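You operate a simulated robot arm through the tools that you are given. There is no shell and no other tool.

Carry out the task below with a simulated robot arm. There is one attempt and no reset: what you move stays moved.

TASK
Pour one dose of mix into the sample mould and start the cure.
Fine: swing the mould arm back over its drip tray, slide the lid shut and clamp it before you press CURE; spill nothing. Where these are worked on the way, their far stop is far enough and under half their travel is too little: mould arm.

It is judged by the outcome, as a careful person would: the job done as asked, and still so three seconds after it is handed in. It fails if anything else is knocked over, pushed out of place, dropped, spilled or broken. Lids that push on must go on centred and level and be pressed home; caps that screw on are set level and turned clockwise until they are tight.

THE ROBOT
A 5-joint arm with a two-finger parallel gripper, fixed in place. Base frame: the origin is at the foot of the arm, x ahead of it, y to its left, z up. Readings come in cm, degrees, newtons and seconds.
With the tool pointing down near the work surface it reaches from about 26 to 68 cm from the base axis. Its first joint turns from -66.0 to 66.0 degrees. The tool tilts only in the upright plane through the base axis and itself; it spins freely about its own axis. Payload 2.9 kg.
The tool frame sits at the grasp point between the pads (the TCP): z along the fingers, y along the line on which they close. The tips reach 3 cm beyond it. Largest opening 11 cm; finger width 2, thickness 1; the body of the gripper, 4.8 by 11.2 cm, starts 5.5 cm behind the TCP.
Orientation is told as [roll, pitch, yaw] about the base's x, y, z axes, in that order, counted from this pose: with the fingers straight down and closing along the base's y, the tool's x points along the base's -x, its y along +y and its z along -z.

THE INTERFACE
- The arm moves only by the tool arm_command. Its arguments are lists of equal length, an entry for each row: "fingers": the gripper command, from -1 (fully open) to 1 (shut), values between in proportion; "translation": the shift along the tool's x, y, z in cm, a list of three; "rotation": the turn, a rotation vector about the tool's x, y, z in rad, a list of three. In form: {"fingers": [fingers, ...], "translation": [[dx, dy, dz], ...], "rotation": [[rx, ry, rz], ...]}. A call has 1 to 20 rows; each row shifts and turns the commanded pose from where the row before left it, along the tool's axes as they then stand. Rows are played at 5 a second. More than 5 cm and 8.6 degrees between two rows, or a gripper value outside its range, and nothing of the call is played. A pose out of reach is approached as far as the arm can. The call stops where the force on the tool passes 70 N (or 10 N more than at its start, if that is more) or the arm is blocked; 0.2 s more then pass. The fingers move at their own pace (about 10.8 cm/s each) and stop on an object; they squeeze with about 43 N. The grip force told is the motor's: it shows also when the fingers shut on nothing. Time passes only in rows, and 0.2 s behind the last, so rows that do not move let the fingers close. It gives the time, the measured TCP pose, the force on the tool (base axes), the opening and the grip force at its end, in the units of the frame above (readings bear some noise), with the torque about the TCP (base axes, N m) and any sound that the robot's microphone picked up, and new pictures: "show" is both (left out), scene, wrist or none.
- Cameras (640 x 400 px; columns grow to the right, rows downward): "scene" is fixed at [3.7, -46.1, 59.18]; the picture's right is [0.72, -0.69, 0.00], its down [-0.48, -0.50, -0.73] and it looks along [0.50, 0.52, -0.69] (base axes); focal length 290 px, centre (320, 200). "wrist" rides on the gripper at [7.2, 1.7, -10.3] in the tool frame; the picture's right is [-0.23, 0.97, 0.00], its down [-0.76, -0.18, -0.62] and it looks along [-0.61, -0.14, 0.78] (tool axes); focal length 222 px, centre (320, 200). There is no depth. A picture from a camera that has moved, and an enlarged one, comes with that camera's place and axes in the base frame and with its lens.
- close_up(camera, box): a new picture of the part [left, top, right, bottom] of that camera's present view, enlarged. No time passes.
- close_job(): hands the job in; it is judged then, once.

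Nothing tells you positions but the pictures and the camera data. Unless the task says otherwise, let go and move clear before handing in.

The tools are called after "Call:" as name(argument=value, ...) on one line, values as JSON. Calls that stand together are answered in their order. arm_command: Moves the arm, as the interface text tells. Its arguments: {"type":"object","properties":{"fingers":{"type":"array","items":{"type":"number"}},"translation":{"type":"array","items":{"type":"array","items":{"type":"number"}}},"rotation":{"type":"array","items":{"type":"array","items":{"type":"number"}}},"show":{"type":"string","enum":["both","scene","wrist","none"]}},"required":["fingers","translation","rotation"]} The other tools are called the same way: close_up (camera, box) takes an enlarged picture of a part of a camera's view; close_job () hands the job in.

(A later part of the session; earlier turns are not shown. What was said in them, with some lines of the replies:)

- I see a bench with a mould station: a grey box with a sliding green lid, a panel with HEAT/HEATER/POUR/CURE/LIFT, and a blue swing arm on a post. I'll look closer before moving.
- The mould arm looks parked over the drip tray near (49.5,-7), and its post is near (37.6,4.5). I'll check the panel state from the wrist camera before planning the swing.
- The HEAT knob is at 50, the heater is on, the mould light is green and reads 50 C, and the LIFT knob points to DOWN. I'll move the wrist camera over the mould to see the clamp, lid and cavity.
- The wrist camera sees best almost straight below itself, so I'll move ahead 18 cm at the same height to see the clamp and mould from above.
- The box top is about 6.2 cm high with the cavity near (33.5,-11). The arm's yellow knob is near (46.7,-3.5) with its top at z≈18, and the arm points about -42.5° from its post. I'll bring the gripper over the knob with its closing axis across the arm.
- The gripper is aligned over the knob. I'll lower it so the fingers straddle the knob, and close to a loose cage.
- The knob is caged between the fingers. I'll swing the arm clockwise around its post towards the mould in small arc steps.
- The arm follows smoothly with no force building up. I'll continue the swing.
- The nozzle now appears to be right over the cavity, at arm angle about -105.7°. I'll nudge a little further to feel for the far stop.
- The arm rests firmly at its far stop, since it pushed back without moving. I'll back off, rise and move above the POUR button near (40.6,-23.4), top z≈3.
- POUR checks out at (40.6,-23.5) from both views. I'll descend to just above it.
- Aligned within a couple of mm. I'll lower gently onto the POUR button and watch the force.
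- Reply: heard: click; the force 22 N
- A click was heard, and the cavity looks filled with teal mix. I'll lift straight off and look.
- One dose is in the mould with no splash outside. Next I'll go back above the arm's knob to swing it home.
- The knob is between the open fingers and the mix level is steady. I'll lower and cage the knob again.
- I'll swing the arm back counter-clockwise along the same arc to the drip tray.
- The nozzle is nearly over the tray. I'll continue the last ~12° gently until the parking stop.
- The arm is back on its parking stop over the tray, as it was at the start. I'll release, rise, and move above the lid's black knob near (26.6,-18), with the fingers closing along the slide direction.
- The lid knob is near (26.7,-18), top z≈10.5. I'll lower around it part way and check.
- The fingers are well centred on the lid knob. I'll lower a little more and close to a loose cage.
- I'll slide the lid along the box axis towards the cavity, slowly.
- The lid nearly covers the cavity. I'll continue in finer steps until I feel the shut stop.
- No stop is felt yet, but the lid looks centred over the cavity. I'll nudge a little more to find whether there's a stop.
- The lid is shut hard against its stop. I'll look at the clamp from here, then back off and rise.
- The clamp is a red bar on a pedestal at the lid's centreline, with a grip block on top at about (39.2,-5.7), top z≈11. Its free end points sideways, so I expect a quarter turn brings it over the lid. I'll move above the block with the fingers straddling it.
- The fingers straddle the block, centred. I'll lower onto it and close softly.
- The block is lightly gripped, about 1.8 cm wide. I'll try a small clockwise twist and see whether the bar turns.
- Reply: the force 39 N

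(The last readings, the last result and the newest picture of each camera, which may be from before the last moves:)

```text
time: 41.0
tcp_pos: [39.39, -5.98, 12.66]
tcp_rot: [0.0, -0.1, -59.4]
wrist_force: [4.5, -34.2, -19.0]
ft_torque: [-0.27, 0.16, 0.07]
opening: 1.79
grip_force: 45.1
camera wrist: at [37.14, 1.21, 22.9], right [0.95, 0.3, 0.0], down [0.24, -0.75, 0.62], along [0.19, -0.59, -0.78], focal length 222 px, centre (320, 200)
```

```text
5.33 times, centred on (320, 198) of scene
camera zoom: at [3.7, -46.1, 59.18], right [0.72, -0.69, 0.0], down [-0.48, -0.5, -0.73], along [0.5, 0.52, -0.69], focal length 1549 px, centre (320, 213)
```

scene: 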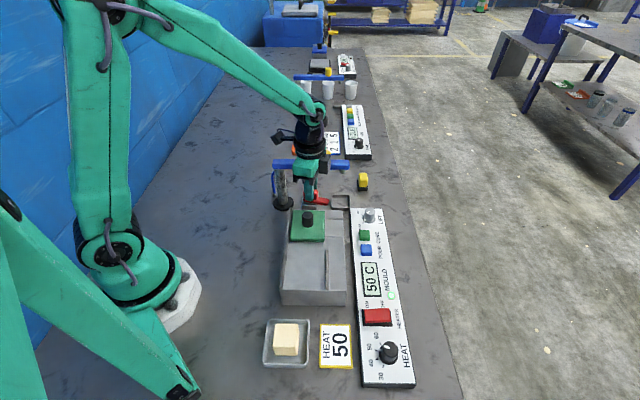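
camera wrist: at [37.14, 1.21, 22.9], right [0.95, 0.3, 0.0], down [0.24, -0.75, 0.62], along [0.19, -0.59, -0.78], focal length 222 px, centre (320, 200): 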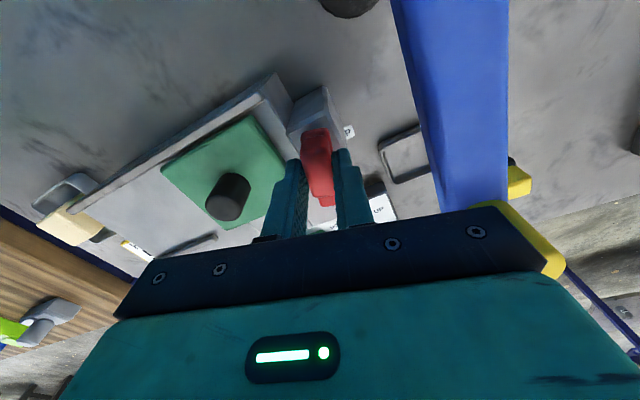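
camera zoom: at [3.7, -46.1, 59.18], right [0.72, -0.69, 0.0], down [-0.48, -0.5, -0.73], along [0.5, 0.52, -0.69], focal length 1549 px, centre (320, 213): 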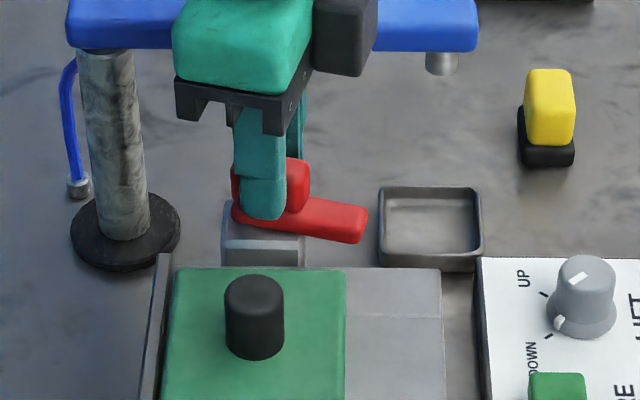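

The bar does rotate with the block, but the sideways force shows the pivot is about 1.2 cm off, towards the bar's left end. I'll loosen to a cage and continue turning about that pivot.

Call:
arm_command(fingers=[0.63, 0.63, 0.63, 0.63, 0.63, 0.63, 0.63], translation=[[0, -0.25, 0], [0, 0, 0], [-0.01, -0.12, 0], [-0.01, -0.12, 0], [-0.01, -0.12, 0], [-0.01, -0.12, 0], [0, 0, 0]], rotation=[[0, 0, 0], [0, 0, 0], [0, 0, 0.1], [0, 0, 0.1], [0, 0, 0.1], [0, 0, 0.1], [0, 0, 0]])

Call:
close_up(camera="wrist", box=[220, 60, 420, 185])

Call:
close_up(camera="scene", box=[260, 160, 380, 235])

```text
time: 42.6
tcp_pos: [38.76, -6.32, 12.77]
tcp_rot: [0.1, 0.0, -82.2]
wrist_force: [13.1, 6.5, -1.9]
ft_torque: [0.01, -0.12, -0.11]
opening: 2.75
grip_force: 7.2
camera wrist: at [39.43, 1.29, 23.02], right [1.0, -0.09, 0.0], down [-0.07, -0.78, 0.62], along [-0.06, -0.62, -0.78], focal length 222 px, centre (320, 200)
```

scene: 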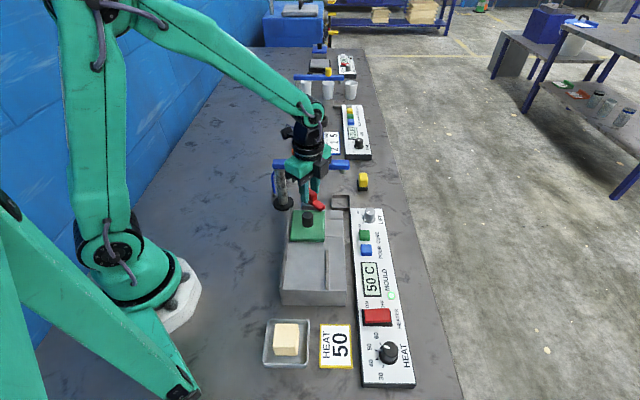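
wrist: 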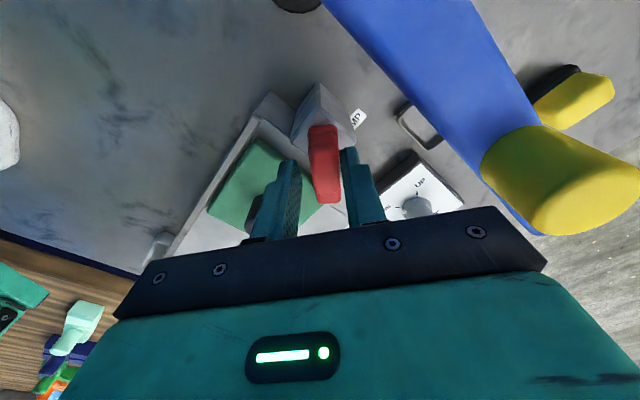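

```text
3.20 times, centred on (320, 122) of wrist
camera zoom: at [39.43, 1.29, 23.02], right [1.0, -0.09, 0.0], down [-0.07, -0.78, 0.62], along [-0.06, -0.62, -0.78], focal length 711 px, centre (320, 448)
```

zoom: 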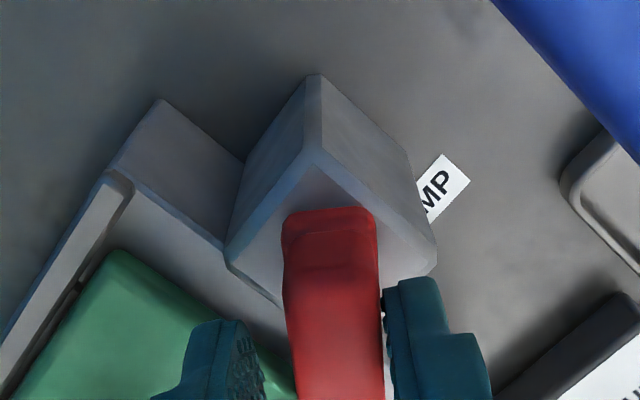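

```text
5.33 times, centred on (320, 198) of scene
camera zoom: at [3.7, -46.1, 59.18], right [0.72, -0.69, 0.0], down [-0.48, -0.5, -0.73], along [0.5, 0.52, -0.69], focal length 1549 px, centre (320, 213)
```

zoom: 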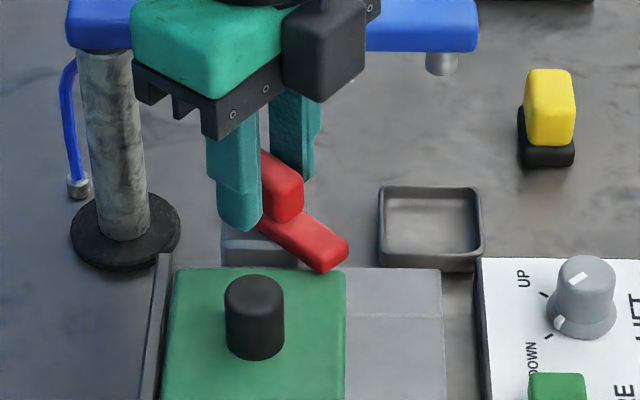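

The bar is turning nicely, about 37° so far. The force shows the pivot is a bit closer than I assumed, so I'll ease off and continue about the corrected pivot.

Call:
arm_command(fingers=[0.63, 0.63, 0.63, 0.63, 0.63, 0.63, 0.63], translation=[[0, 0.2, 0], [-0.027, -0.06, 0], [-0.027, -0.06, 0], [-0.027, -0.06, 0], [-0.027, -0.06, 0], [-0.027, -0.06, 0], [0, 0, 0]], rotation=[[0, 0, 0], [0, 0, 0.1], [0, 0, 0.1], [0, 0, 0.1], [0, 0, 0.1], [0, 0, 0.1], [0, 0, 0]])

Call:
close_up(camera="wrist", box=[220, 60, 420, 185])

Call:
close_up(camera="scene", box=[260, 160, 380, 235])

```text
time: 44.2
tcp_pos: [38.55, -6.15, 12.6]
tcp_rot: [0.1, -0.1, -110.9]
wrist_force: [6.0, -1.6, 2.3]
ft_torque: [-0.09, -0.18, -0.08]
opening: 2.37
grip_force: 3.0
camera wrist: at [42.69, -0.06, 22.9], right [0.83, -0.56, 0.0], down [-0.44, -0.65, 0.62], along [-0.35, -0.52, -0.78], focal length 222 px, centre (320, 200)
```

scene: 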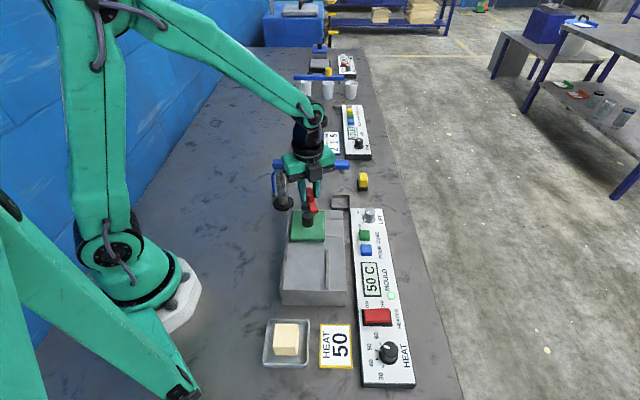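
wrist: 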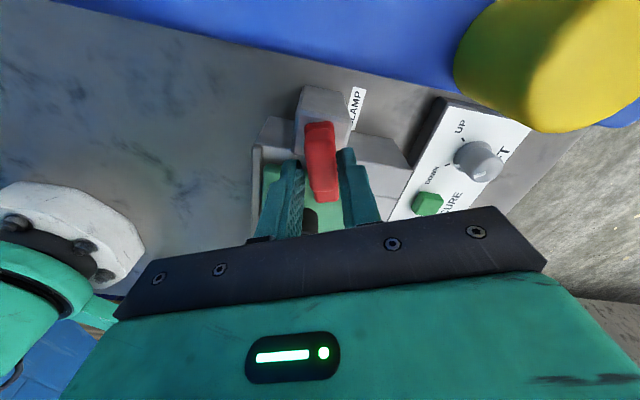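

```text
3.20 times, centred on (320, 122) of wrist
camera zoom: at [42.69, -0.06, 22.9], right [0.83, -0.56, 0.0], down [-0.44, -0.65, 0.62], along [-0.35, -0.52, -0.78], focal length 711 px, centre (320, 448)
```

zoom: 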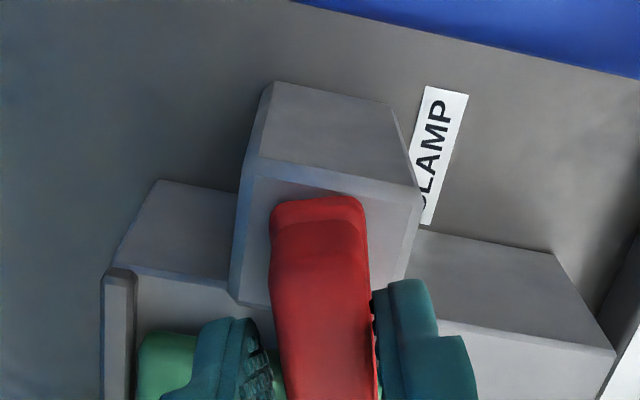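

```text
5.33 times, centred on (320, 198) of scene
camera zoom: at [3.69, -46.1, 59.18], right [0.72, -0.69, 0.0], down [-0.48, -0.5, -0.73], along [0.5, 0.52, -0.69], focal length 1549 px, centre (320, 213)
```

zoom: 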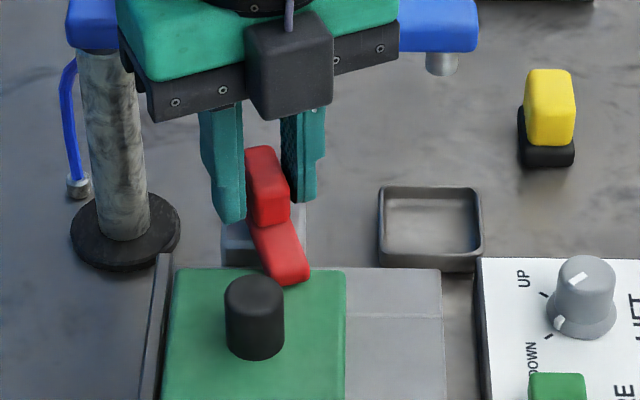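

The bar is at about -110° and swinging over the lid. I'll continue to its stop.

Call:
arm_command(fingers=[0.63, 0.63, 0.63, 0.63, 0.63, 0.63], translation=[[-0.027, -0.06, 0], [-0.027, -0.06, 0], [-0.027, -0.06, 0], [-0.027, -0.06, 0], [-0.027, -0.06, 0], [0, 0, 0]], rotation=[[0, 0, 0.1], [0, 0, 0.1], [0, 0, 0.1], [0, 0, 0.1], [0, 0, 0.1], [0, 0, 0]])

Call:
close_up(camera="wrist", box=[220, 60, 420, 185])

Call:
close_up(camera="scene", box=[260, 160, 380, 235])

```text
time: 45.6
tcp_pos: [38.25, -6.14, 12.7]
tcp_rot: [-0.1, 0.1, -139.5]
wrist_force: [1.4, -0.4, -0.6]
ft_torque: [0.0, -0.04, 0.01]
opening: 2.09
grip_force: 0.7
camera wrist: at [44.81, -2.72, 23.02], right [0.46, -0.89, 0.0], down [-0.69, -0.36, 0.62], along [-0.55, -0.29, -0.78], focal length 222 px, centre (320, 200)
```

scene: 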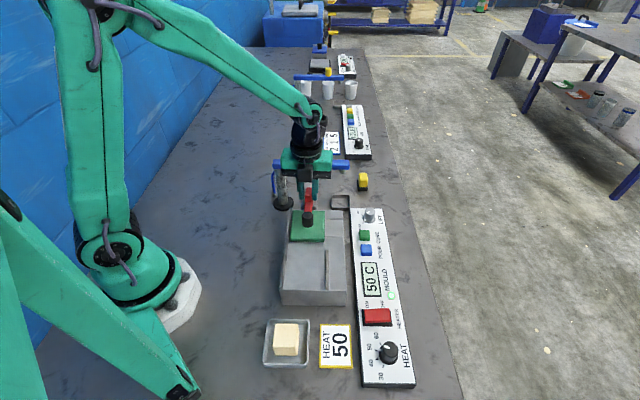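
wrist: 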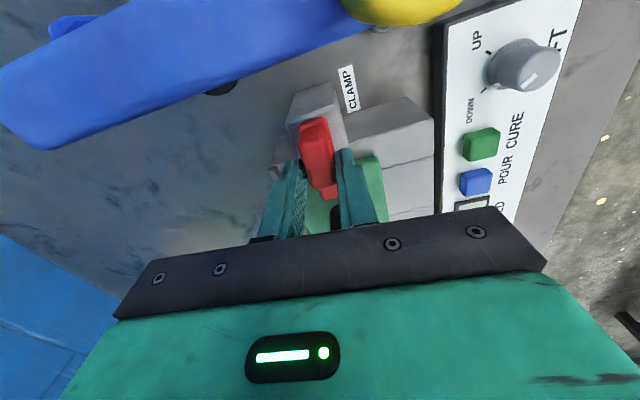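

```text
3.20 times, centred on (320, 122) of wrist
camera zoom: at [44.81, -2.72, 23.02], right [0.46, -0.89, 0.0], down [-0.69, -0.36, 0.62], along [-0.55, -0.29, -0.78], focal length 711 px, centre (320, 448)
```

zoom: 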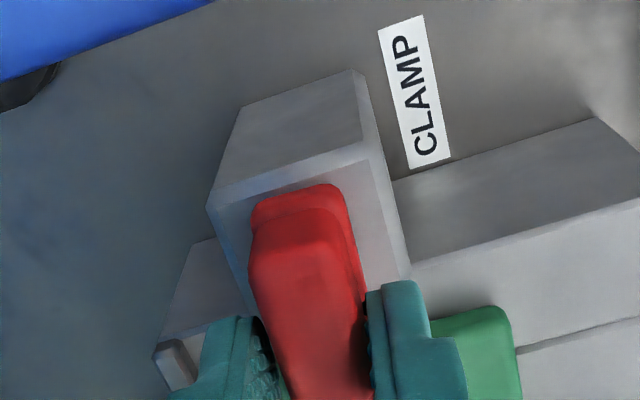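

```text
5.33 times, centred on (320, 198) of scene
camera zoom: at [3.7, -46.1, 59.18], right [0.72, -0.69, 0.0], down [-0.48, -0.5, -0.73], along [0.5, 0.52, -0.69], focal length 1549 px, centre (320, 213)
```

zoom: 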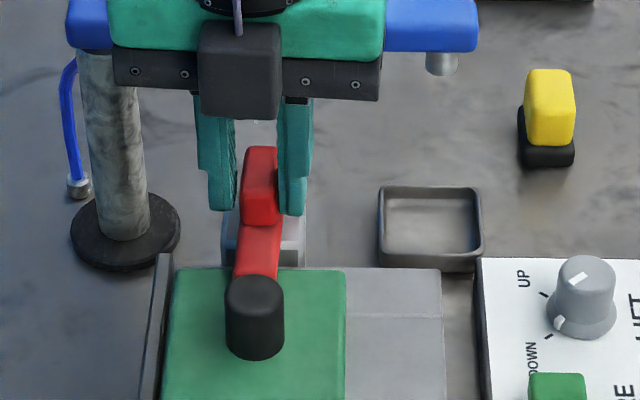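

The bar now points over the lid. I'll turn a bit further to confirm it's on its stop.

Call:
arm_command(fingers=[0.63, 0.63, 0.63, 0.63], translation=[[-0.02, -0.06, 0], [-0.02, -0.06, 0], [-0.02, -0.06, 0], [0, 0, 0]], rotation=[[0, 0, 0.08], [0, 0, 0.08], [0, 0, 0.08], [0, 0, 0]])

Call:
close_up(camera="wrist", box=[220, 60, 420, 185])

Call:
close_up(camera="scene", box=[260, 160, 380, 235])

```text
time: 46.6
tcp_pos: [38.2, -5.84, 12.74]
tcp_rot: [0.1, 0.2, -153.2]
wrist_force: [10.4, -7.8, -3.9]
ft_torque: [-0.07, -0.24, 0.2]
opening: 2.63
grip_force: 6.6
camera wrist: at [45.38, -4.28, 23.09], right [0.24, -0.97, 0.0], down [-0.76, -0.18, 0.62], along [-0.6, -0.15, -0.78], focal length 222 px, centre (320, 200)
```

scene: 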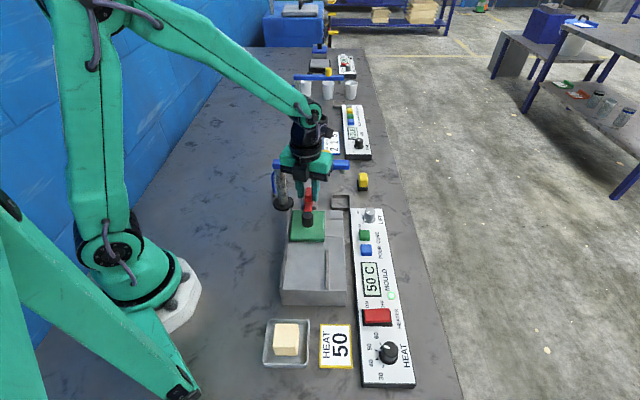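
wrist: 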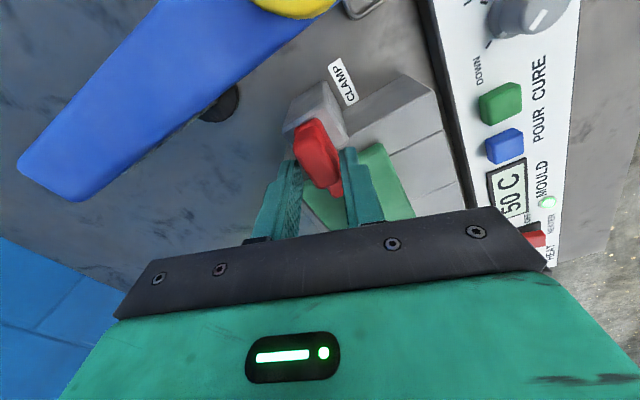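

```text
3.20 times, centred on (320, 122) of wrist
camera zoom: at [45.38, -4.28, 23.09], right [0.24, -0.97, 0.0], down [-0.76, -0.18, 0.62], along [-0.6, -0.15, -0.78], focal length 711 px, centre (320, 448)
```

zoom: 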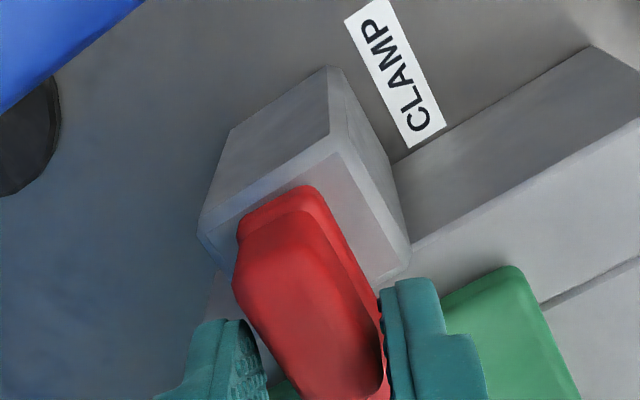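

```text
5.33 times, centred on (320, 198) of scene
camera zoom: at [3.7, -46.1, 59.18], right [0.72, -0.69, 0.0], down [-0.48, -0.5, -0.73], along [0.5, 0.52, -0.69], focal length 1549 px, centre (320, 213)
```

zoom: 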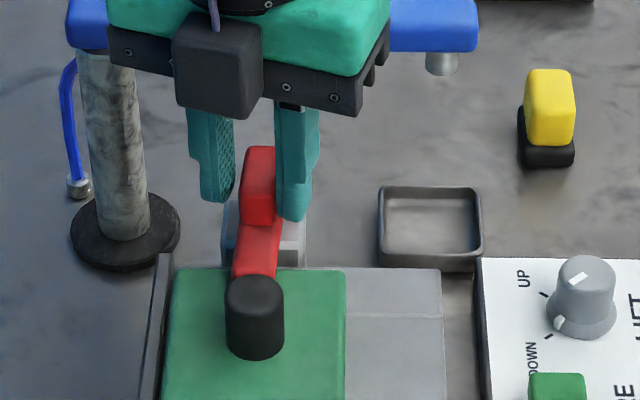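

The bar stayed put while the gripper turned further, so the clamp is on its stop over the lid. I'll open slightly, rise clear and inspect.

Call:
arm_command(fingers=[0.3, 0.3, 0.3, 0.3, 0.3, 0.3], translation=[[0, 0, 0], [0, 0, 0], [0, 0, -3], [0, 0, -4], [0, 0, -4.5], [0, 0, 0]], rotation=[[0, 0, 0], [0, 0, 0], [0, 0, 0], [0, 0, 0], [0, 0, 0], [0, 0, 0]])

Call:
close_up(camera="wrist", box=[220, 40, 420, 165])

Call:
close_up(camera="scene", box=[260, 160, 380, 235])

```text
time: 48.0
tcp_pos: [37.96, -6.02, 24.03]
tcp_rot: [0.0, 0.0, -153.2]
wrist_force: [0.1, 0.3, -0.9]
ft_torque: [-0.01, 0.02, 0.03]
opening: 3.86
grip_force: 0.0
camera wrist: at [45.2, -4.13, 34.37], right [0.24, -0.97, 0.0], down [-0.76, -0.19, 0.62], along [-0.61, -0.15, -0.78], focal length 222 px, centre (320, 200)
```

scene: 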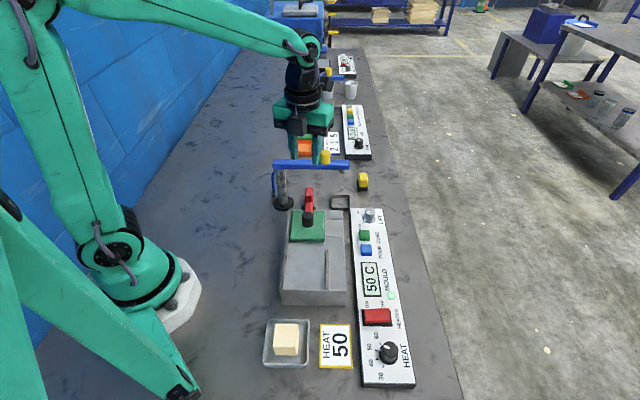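
wrist: 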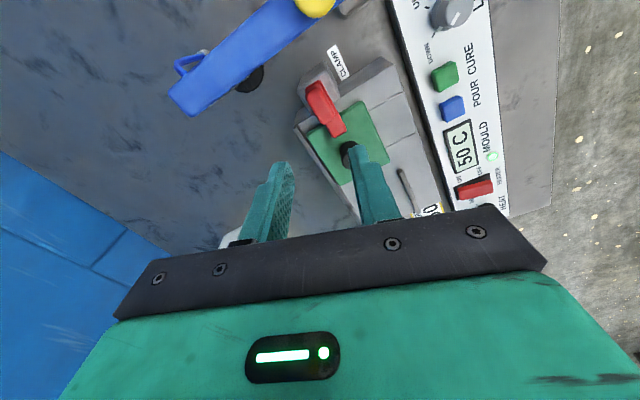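

```text
3.20 times, centred on (320, 102) of wrist
camera zoom: at [45.2, -4.13, 34.37], right [0.24, -0.97, 0.0], down [-0.76, -0.19, 0.62], along [-0.61, -0.15, -0.78], focal length 711 px, centre (320, 512)
```

zoom: 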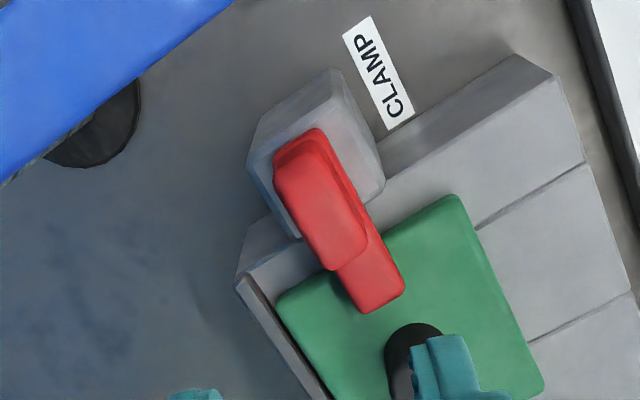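

```text
5.33 times, centred on (320, 198) of scene
camera zoom: at [3.7, -46.1, 59.18], right [0.72, -0.69, 0.0], down [-0.48, -0.5, -0.73], along [0.5, 0.52, -0.69], focal length 1549 px, centre (320, 213)
```

zoom: 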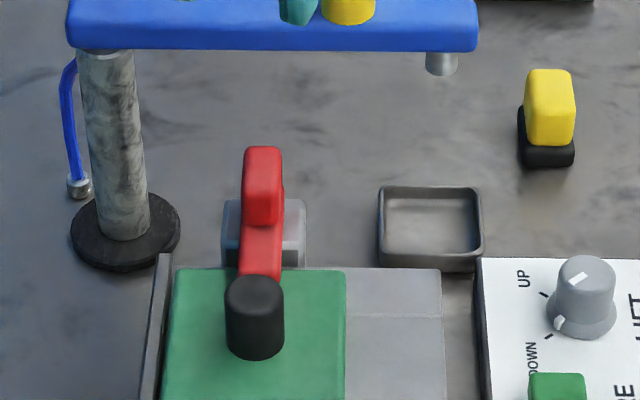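

The lid is shut and clamped, and the arm is over its tray. Now I'll close the fingers and move above CURE at about (43.8,-20.3).

Call:
arm_command(fingers=[0.5, 0.8, 1, 1, 1, 1, 1, 1, 1], translation=[[-0.305, 3.85, 0], [-0.305, 3.85, 0], [-0.305, 3.85, 0], [-0.305, 3.85, 0], [0, 0, 4], [0, 0, 4], [0, 0, 4], [0, 0, 3.5], [0, 0, 0]], rotation=[[0, 0, 0], [0, 0, 0], [0, 0, 0], [0, 0, 0], [0, 0, 0], [0, 0, 0], [0, 0, 0], [0, 0, 0], [0, 0, 0]])

Call:
close_up(camera="wrist", box=[220, 60, 420, 185])

Call:
close_up(camera="scene", box=[300, 190, 440, 277])

```text
time: 50.0
tcp_pos: [44.08, -20.46, 8.89]
tcp_rot: [0.0, 0.0, -153.2]
wrist_force: [0.1, -0.1, -0.5]
ft_torque: [-0.02, -0.03, 0.02]
opening: 0.0
grip_force: 38.0
camera wrist: at [51.33, -18.7, 19.2], right [0.24, -0.97, 0.0], down [-0.76, -0.19, 0.62], along [-0.61, -0.15, -0.78], focal length 222 px, centre (320, 200)
```

scene: 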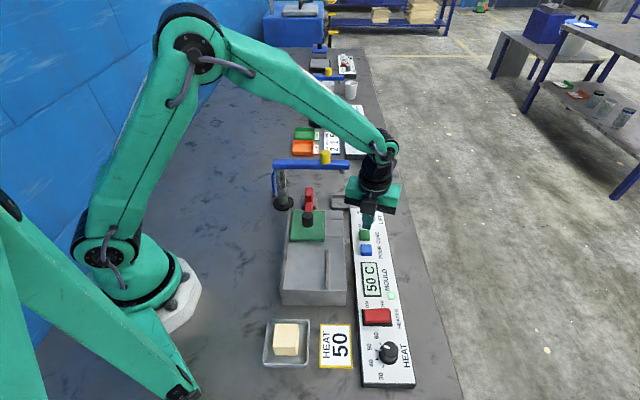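
wrist: 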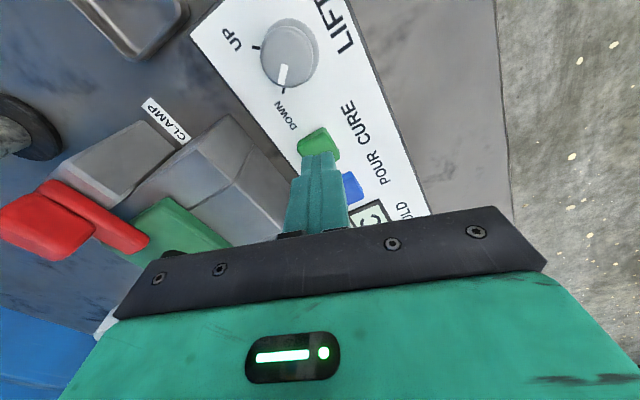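

```text
3.20 times, centred on (320, 122) of wrist
camera zoom: at [51.33, -18.7, 19.2], right [0.24, -0.97, 0.0], down [-0.76, -0.19, 0.62], along [-0.61, -0.15, -0.78], focal length 711 px, centre (320, 448)
```

zoom: 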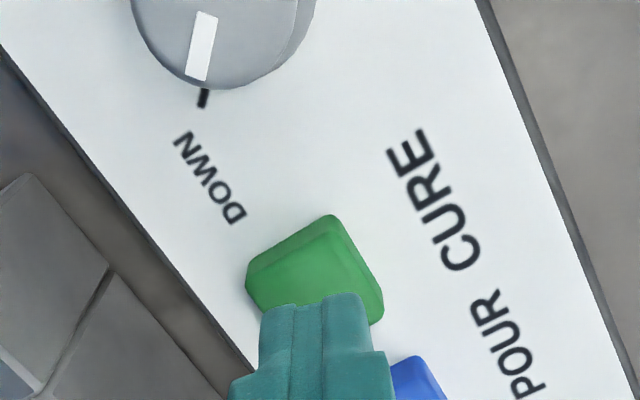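

```text
4.57 times, centred on (370, 234) of scene
camera zoom: at [3.7, -46.1, 59.18], right [0.72, -0.69, 0.0], down [-0.48, -0.5, -0.73], along [0.5, 0.52, -0.69], focal length 1328 px, centre (91, 47)
```

zoom: 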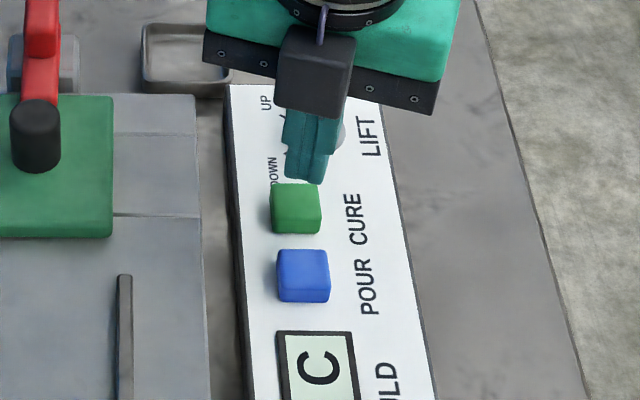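

The fingers are just above CURE. I'll shift 3 mm and press gently, as I did for POUR.

Call:
arm_command(fingers=[1, 1, 1, 1], translation=[[-0.2, -0.27, 1.9], [0, 0, 0.5], [0, 0, 0.2], [0, 0, 0.2]], rotation=[[0, 0, 0], [0, 0, 0], [0, 0, 0], [0, 0, 0]], show="scene")

```text
time: 51.0
tcp_pos: [43.79, -20.35, 6.17]
tcp_rot: [0.2, 0.1, -153.3]
wrist_force: [-3.2, 1.2, 20.1]
ft_torque: [0.06, 0.11, -0.06]
opening: 0.0
grip_force: 38.0
heard: click
```

scene: 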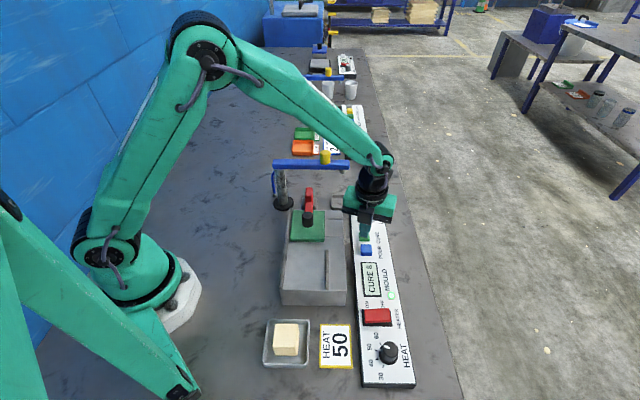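

The click was heard and the display now reads "CURE 8", so the cure has started. I'll lift off, move clear and check everything.

Call:
arm_command(fingers=[1, 1, 1, 1, 1, 1, 1], translation=[[0, 0, -1], [0, 0, -4], [0, 0, -4.5], [0, 0, -4.5], [0, 0, -4.5], [0, 0, -4], [0, 0, 0]], rotation=[[0, 0, 0], [0, 0, 0], [0, 0, 0], [0, 0, 0], [0, 0, 0], [0, 0, 0], [0, 0, 0]])

Call:
close_up(camera="scene", box=[240, 140, 440, 265])

Call:
close_up(camera="scene", box=[240, 240, 440, 365])

Call:
close_up(camera="wrist", box=[160, 0, 480, 200])

```text
time: 52.6
tcp_pos: [43.82, -20.34, 28.49]
tcp_rot: [0.0, 0.0, -153.2]
wrist_force: [-0.6, 0.2, 0.6]
ft_torque: [-0.02, 0.03, 0.02]
opening: 0.0
grip_force: 37.9
camera wrist: at [51.01, -18.53, 38.85], right [0.24, -0.97, 0.0], down [-0.76, -0.19, 0.62], along [-0.61, -0.15, -0.78], focal length 222 px, centre (320, 200)
```

scene: 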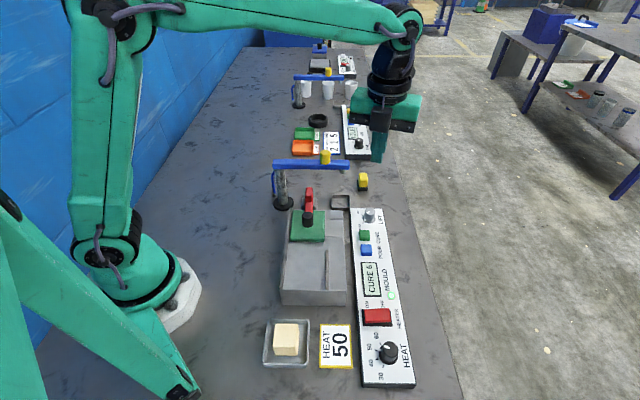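
wrist: 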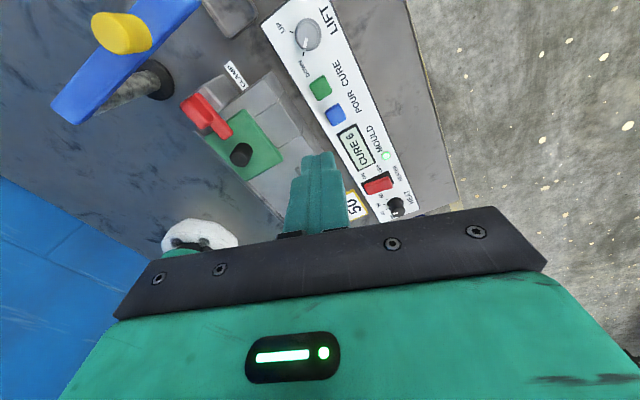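

```text
3.20 times, centred on (340, 202) of scene
camera zoom: at [3.7, -46.1, 59.18], right [0.72, -0.69, 0.0], down [-0.48, -0.5, -0.73], along [0.5, 0.52, -0.69], focal length 929 px, centre (256, 192)
```

zoom: 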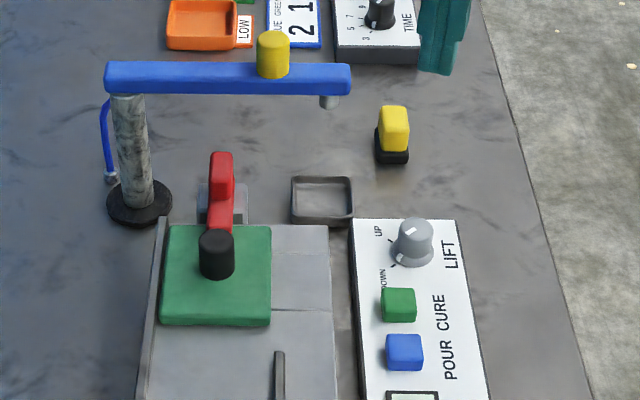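

```text
3.20 times, centred on (340, 302) of scene
camera zoom: at [3.7, -46.1, 59.18], right [0.72, -0.69, 0.0], down [-0.48, -0.5, -0.73], along [0.5, 0.52, -0.69], focal length 929 px, centre (256, -128)
```

zoom: 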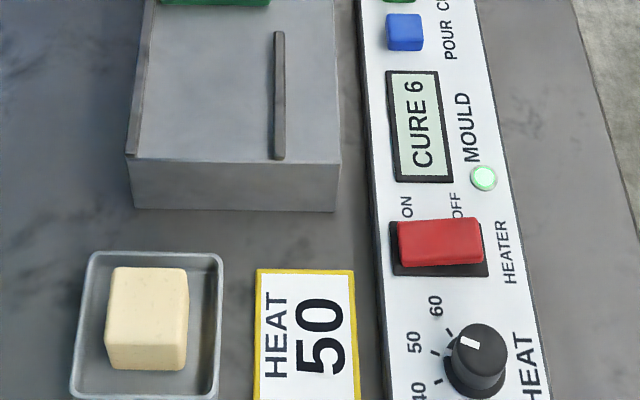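

```text
2.00 times, centred on (320, 100) of wrist
camera zoom: at [51.01, -18.53, 38.85], right [0.24, -0.97, 0.0], down [-0.76, -0.19, 0.62], along [-0.61, -0.15, -0.78], focal length 444 px, centre (320, 400)
```

zoom: 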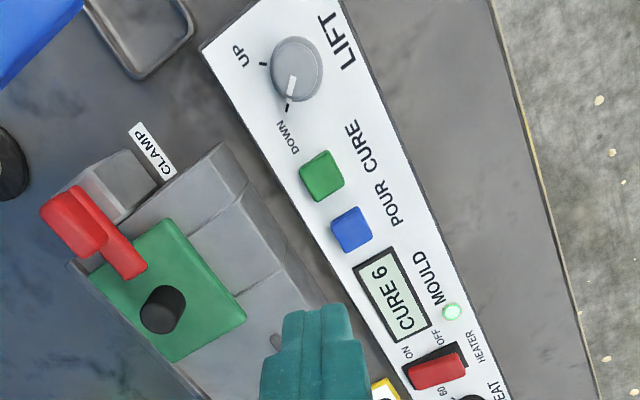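

The cure is running and counting down (CURE 6). The arm is parked over its drip tray, the lid is shut and clamped, nothing is spilled, and the gripper is clear, so I'm handing in.

Call:
close_job()

```text
The job is handed in.
```

The job is handed in: one dose of mix is in the mould and the cure has started. The last pictures showed the display counting down at CURE 6, and I handed in while it was still running.

- **Pour:** I swung the mould arm to its far stop over the cavity and pressed POUR once. The mix stayed in the cavity and the level held steady afterwards.
- **Mould arm:** It is back on its parking stop with the nozzle over the drip tray.
- **Lid and clamp:** The lid was slid shut against its stop, then the clamp was turned until it stopped over the lid, both before CURE was pressed.
- **Everything else:** I left the heat at 50, the heater on and the LIFT at DOWN. Nothing was knocked, moved or spilled in the pictures, and the gripper is clear of the station.
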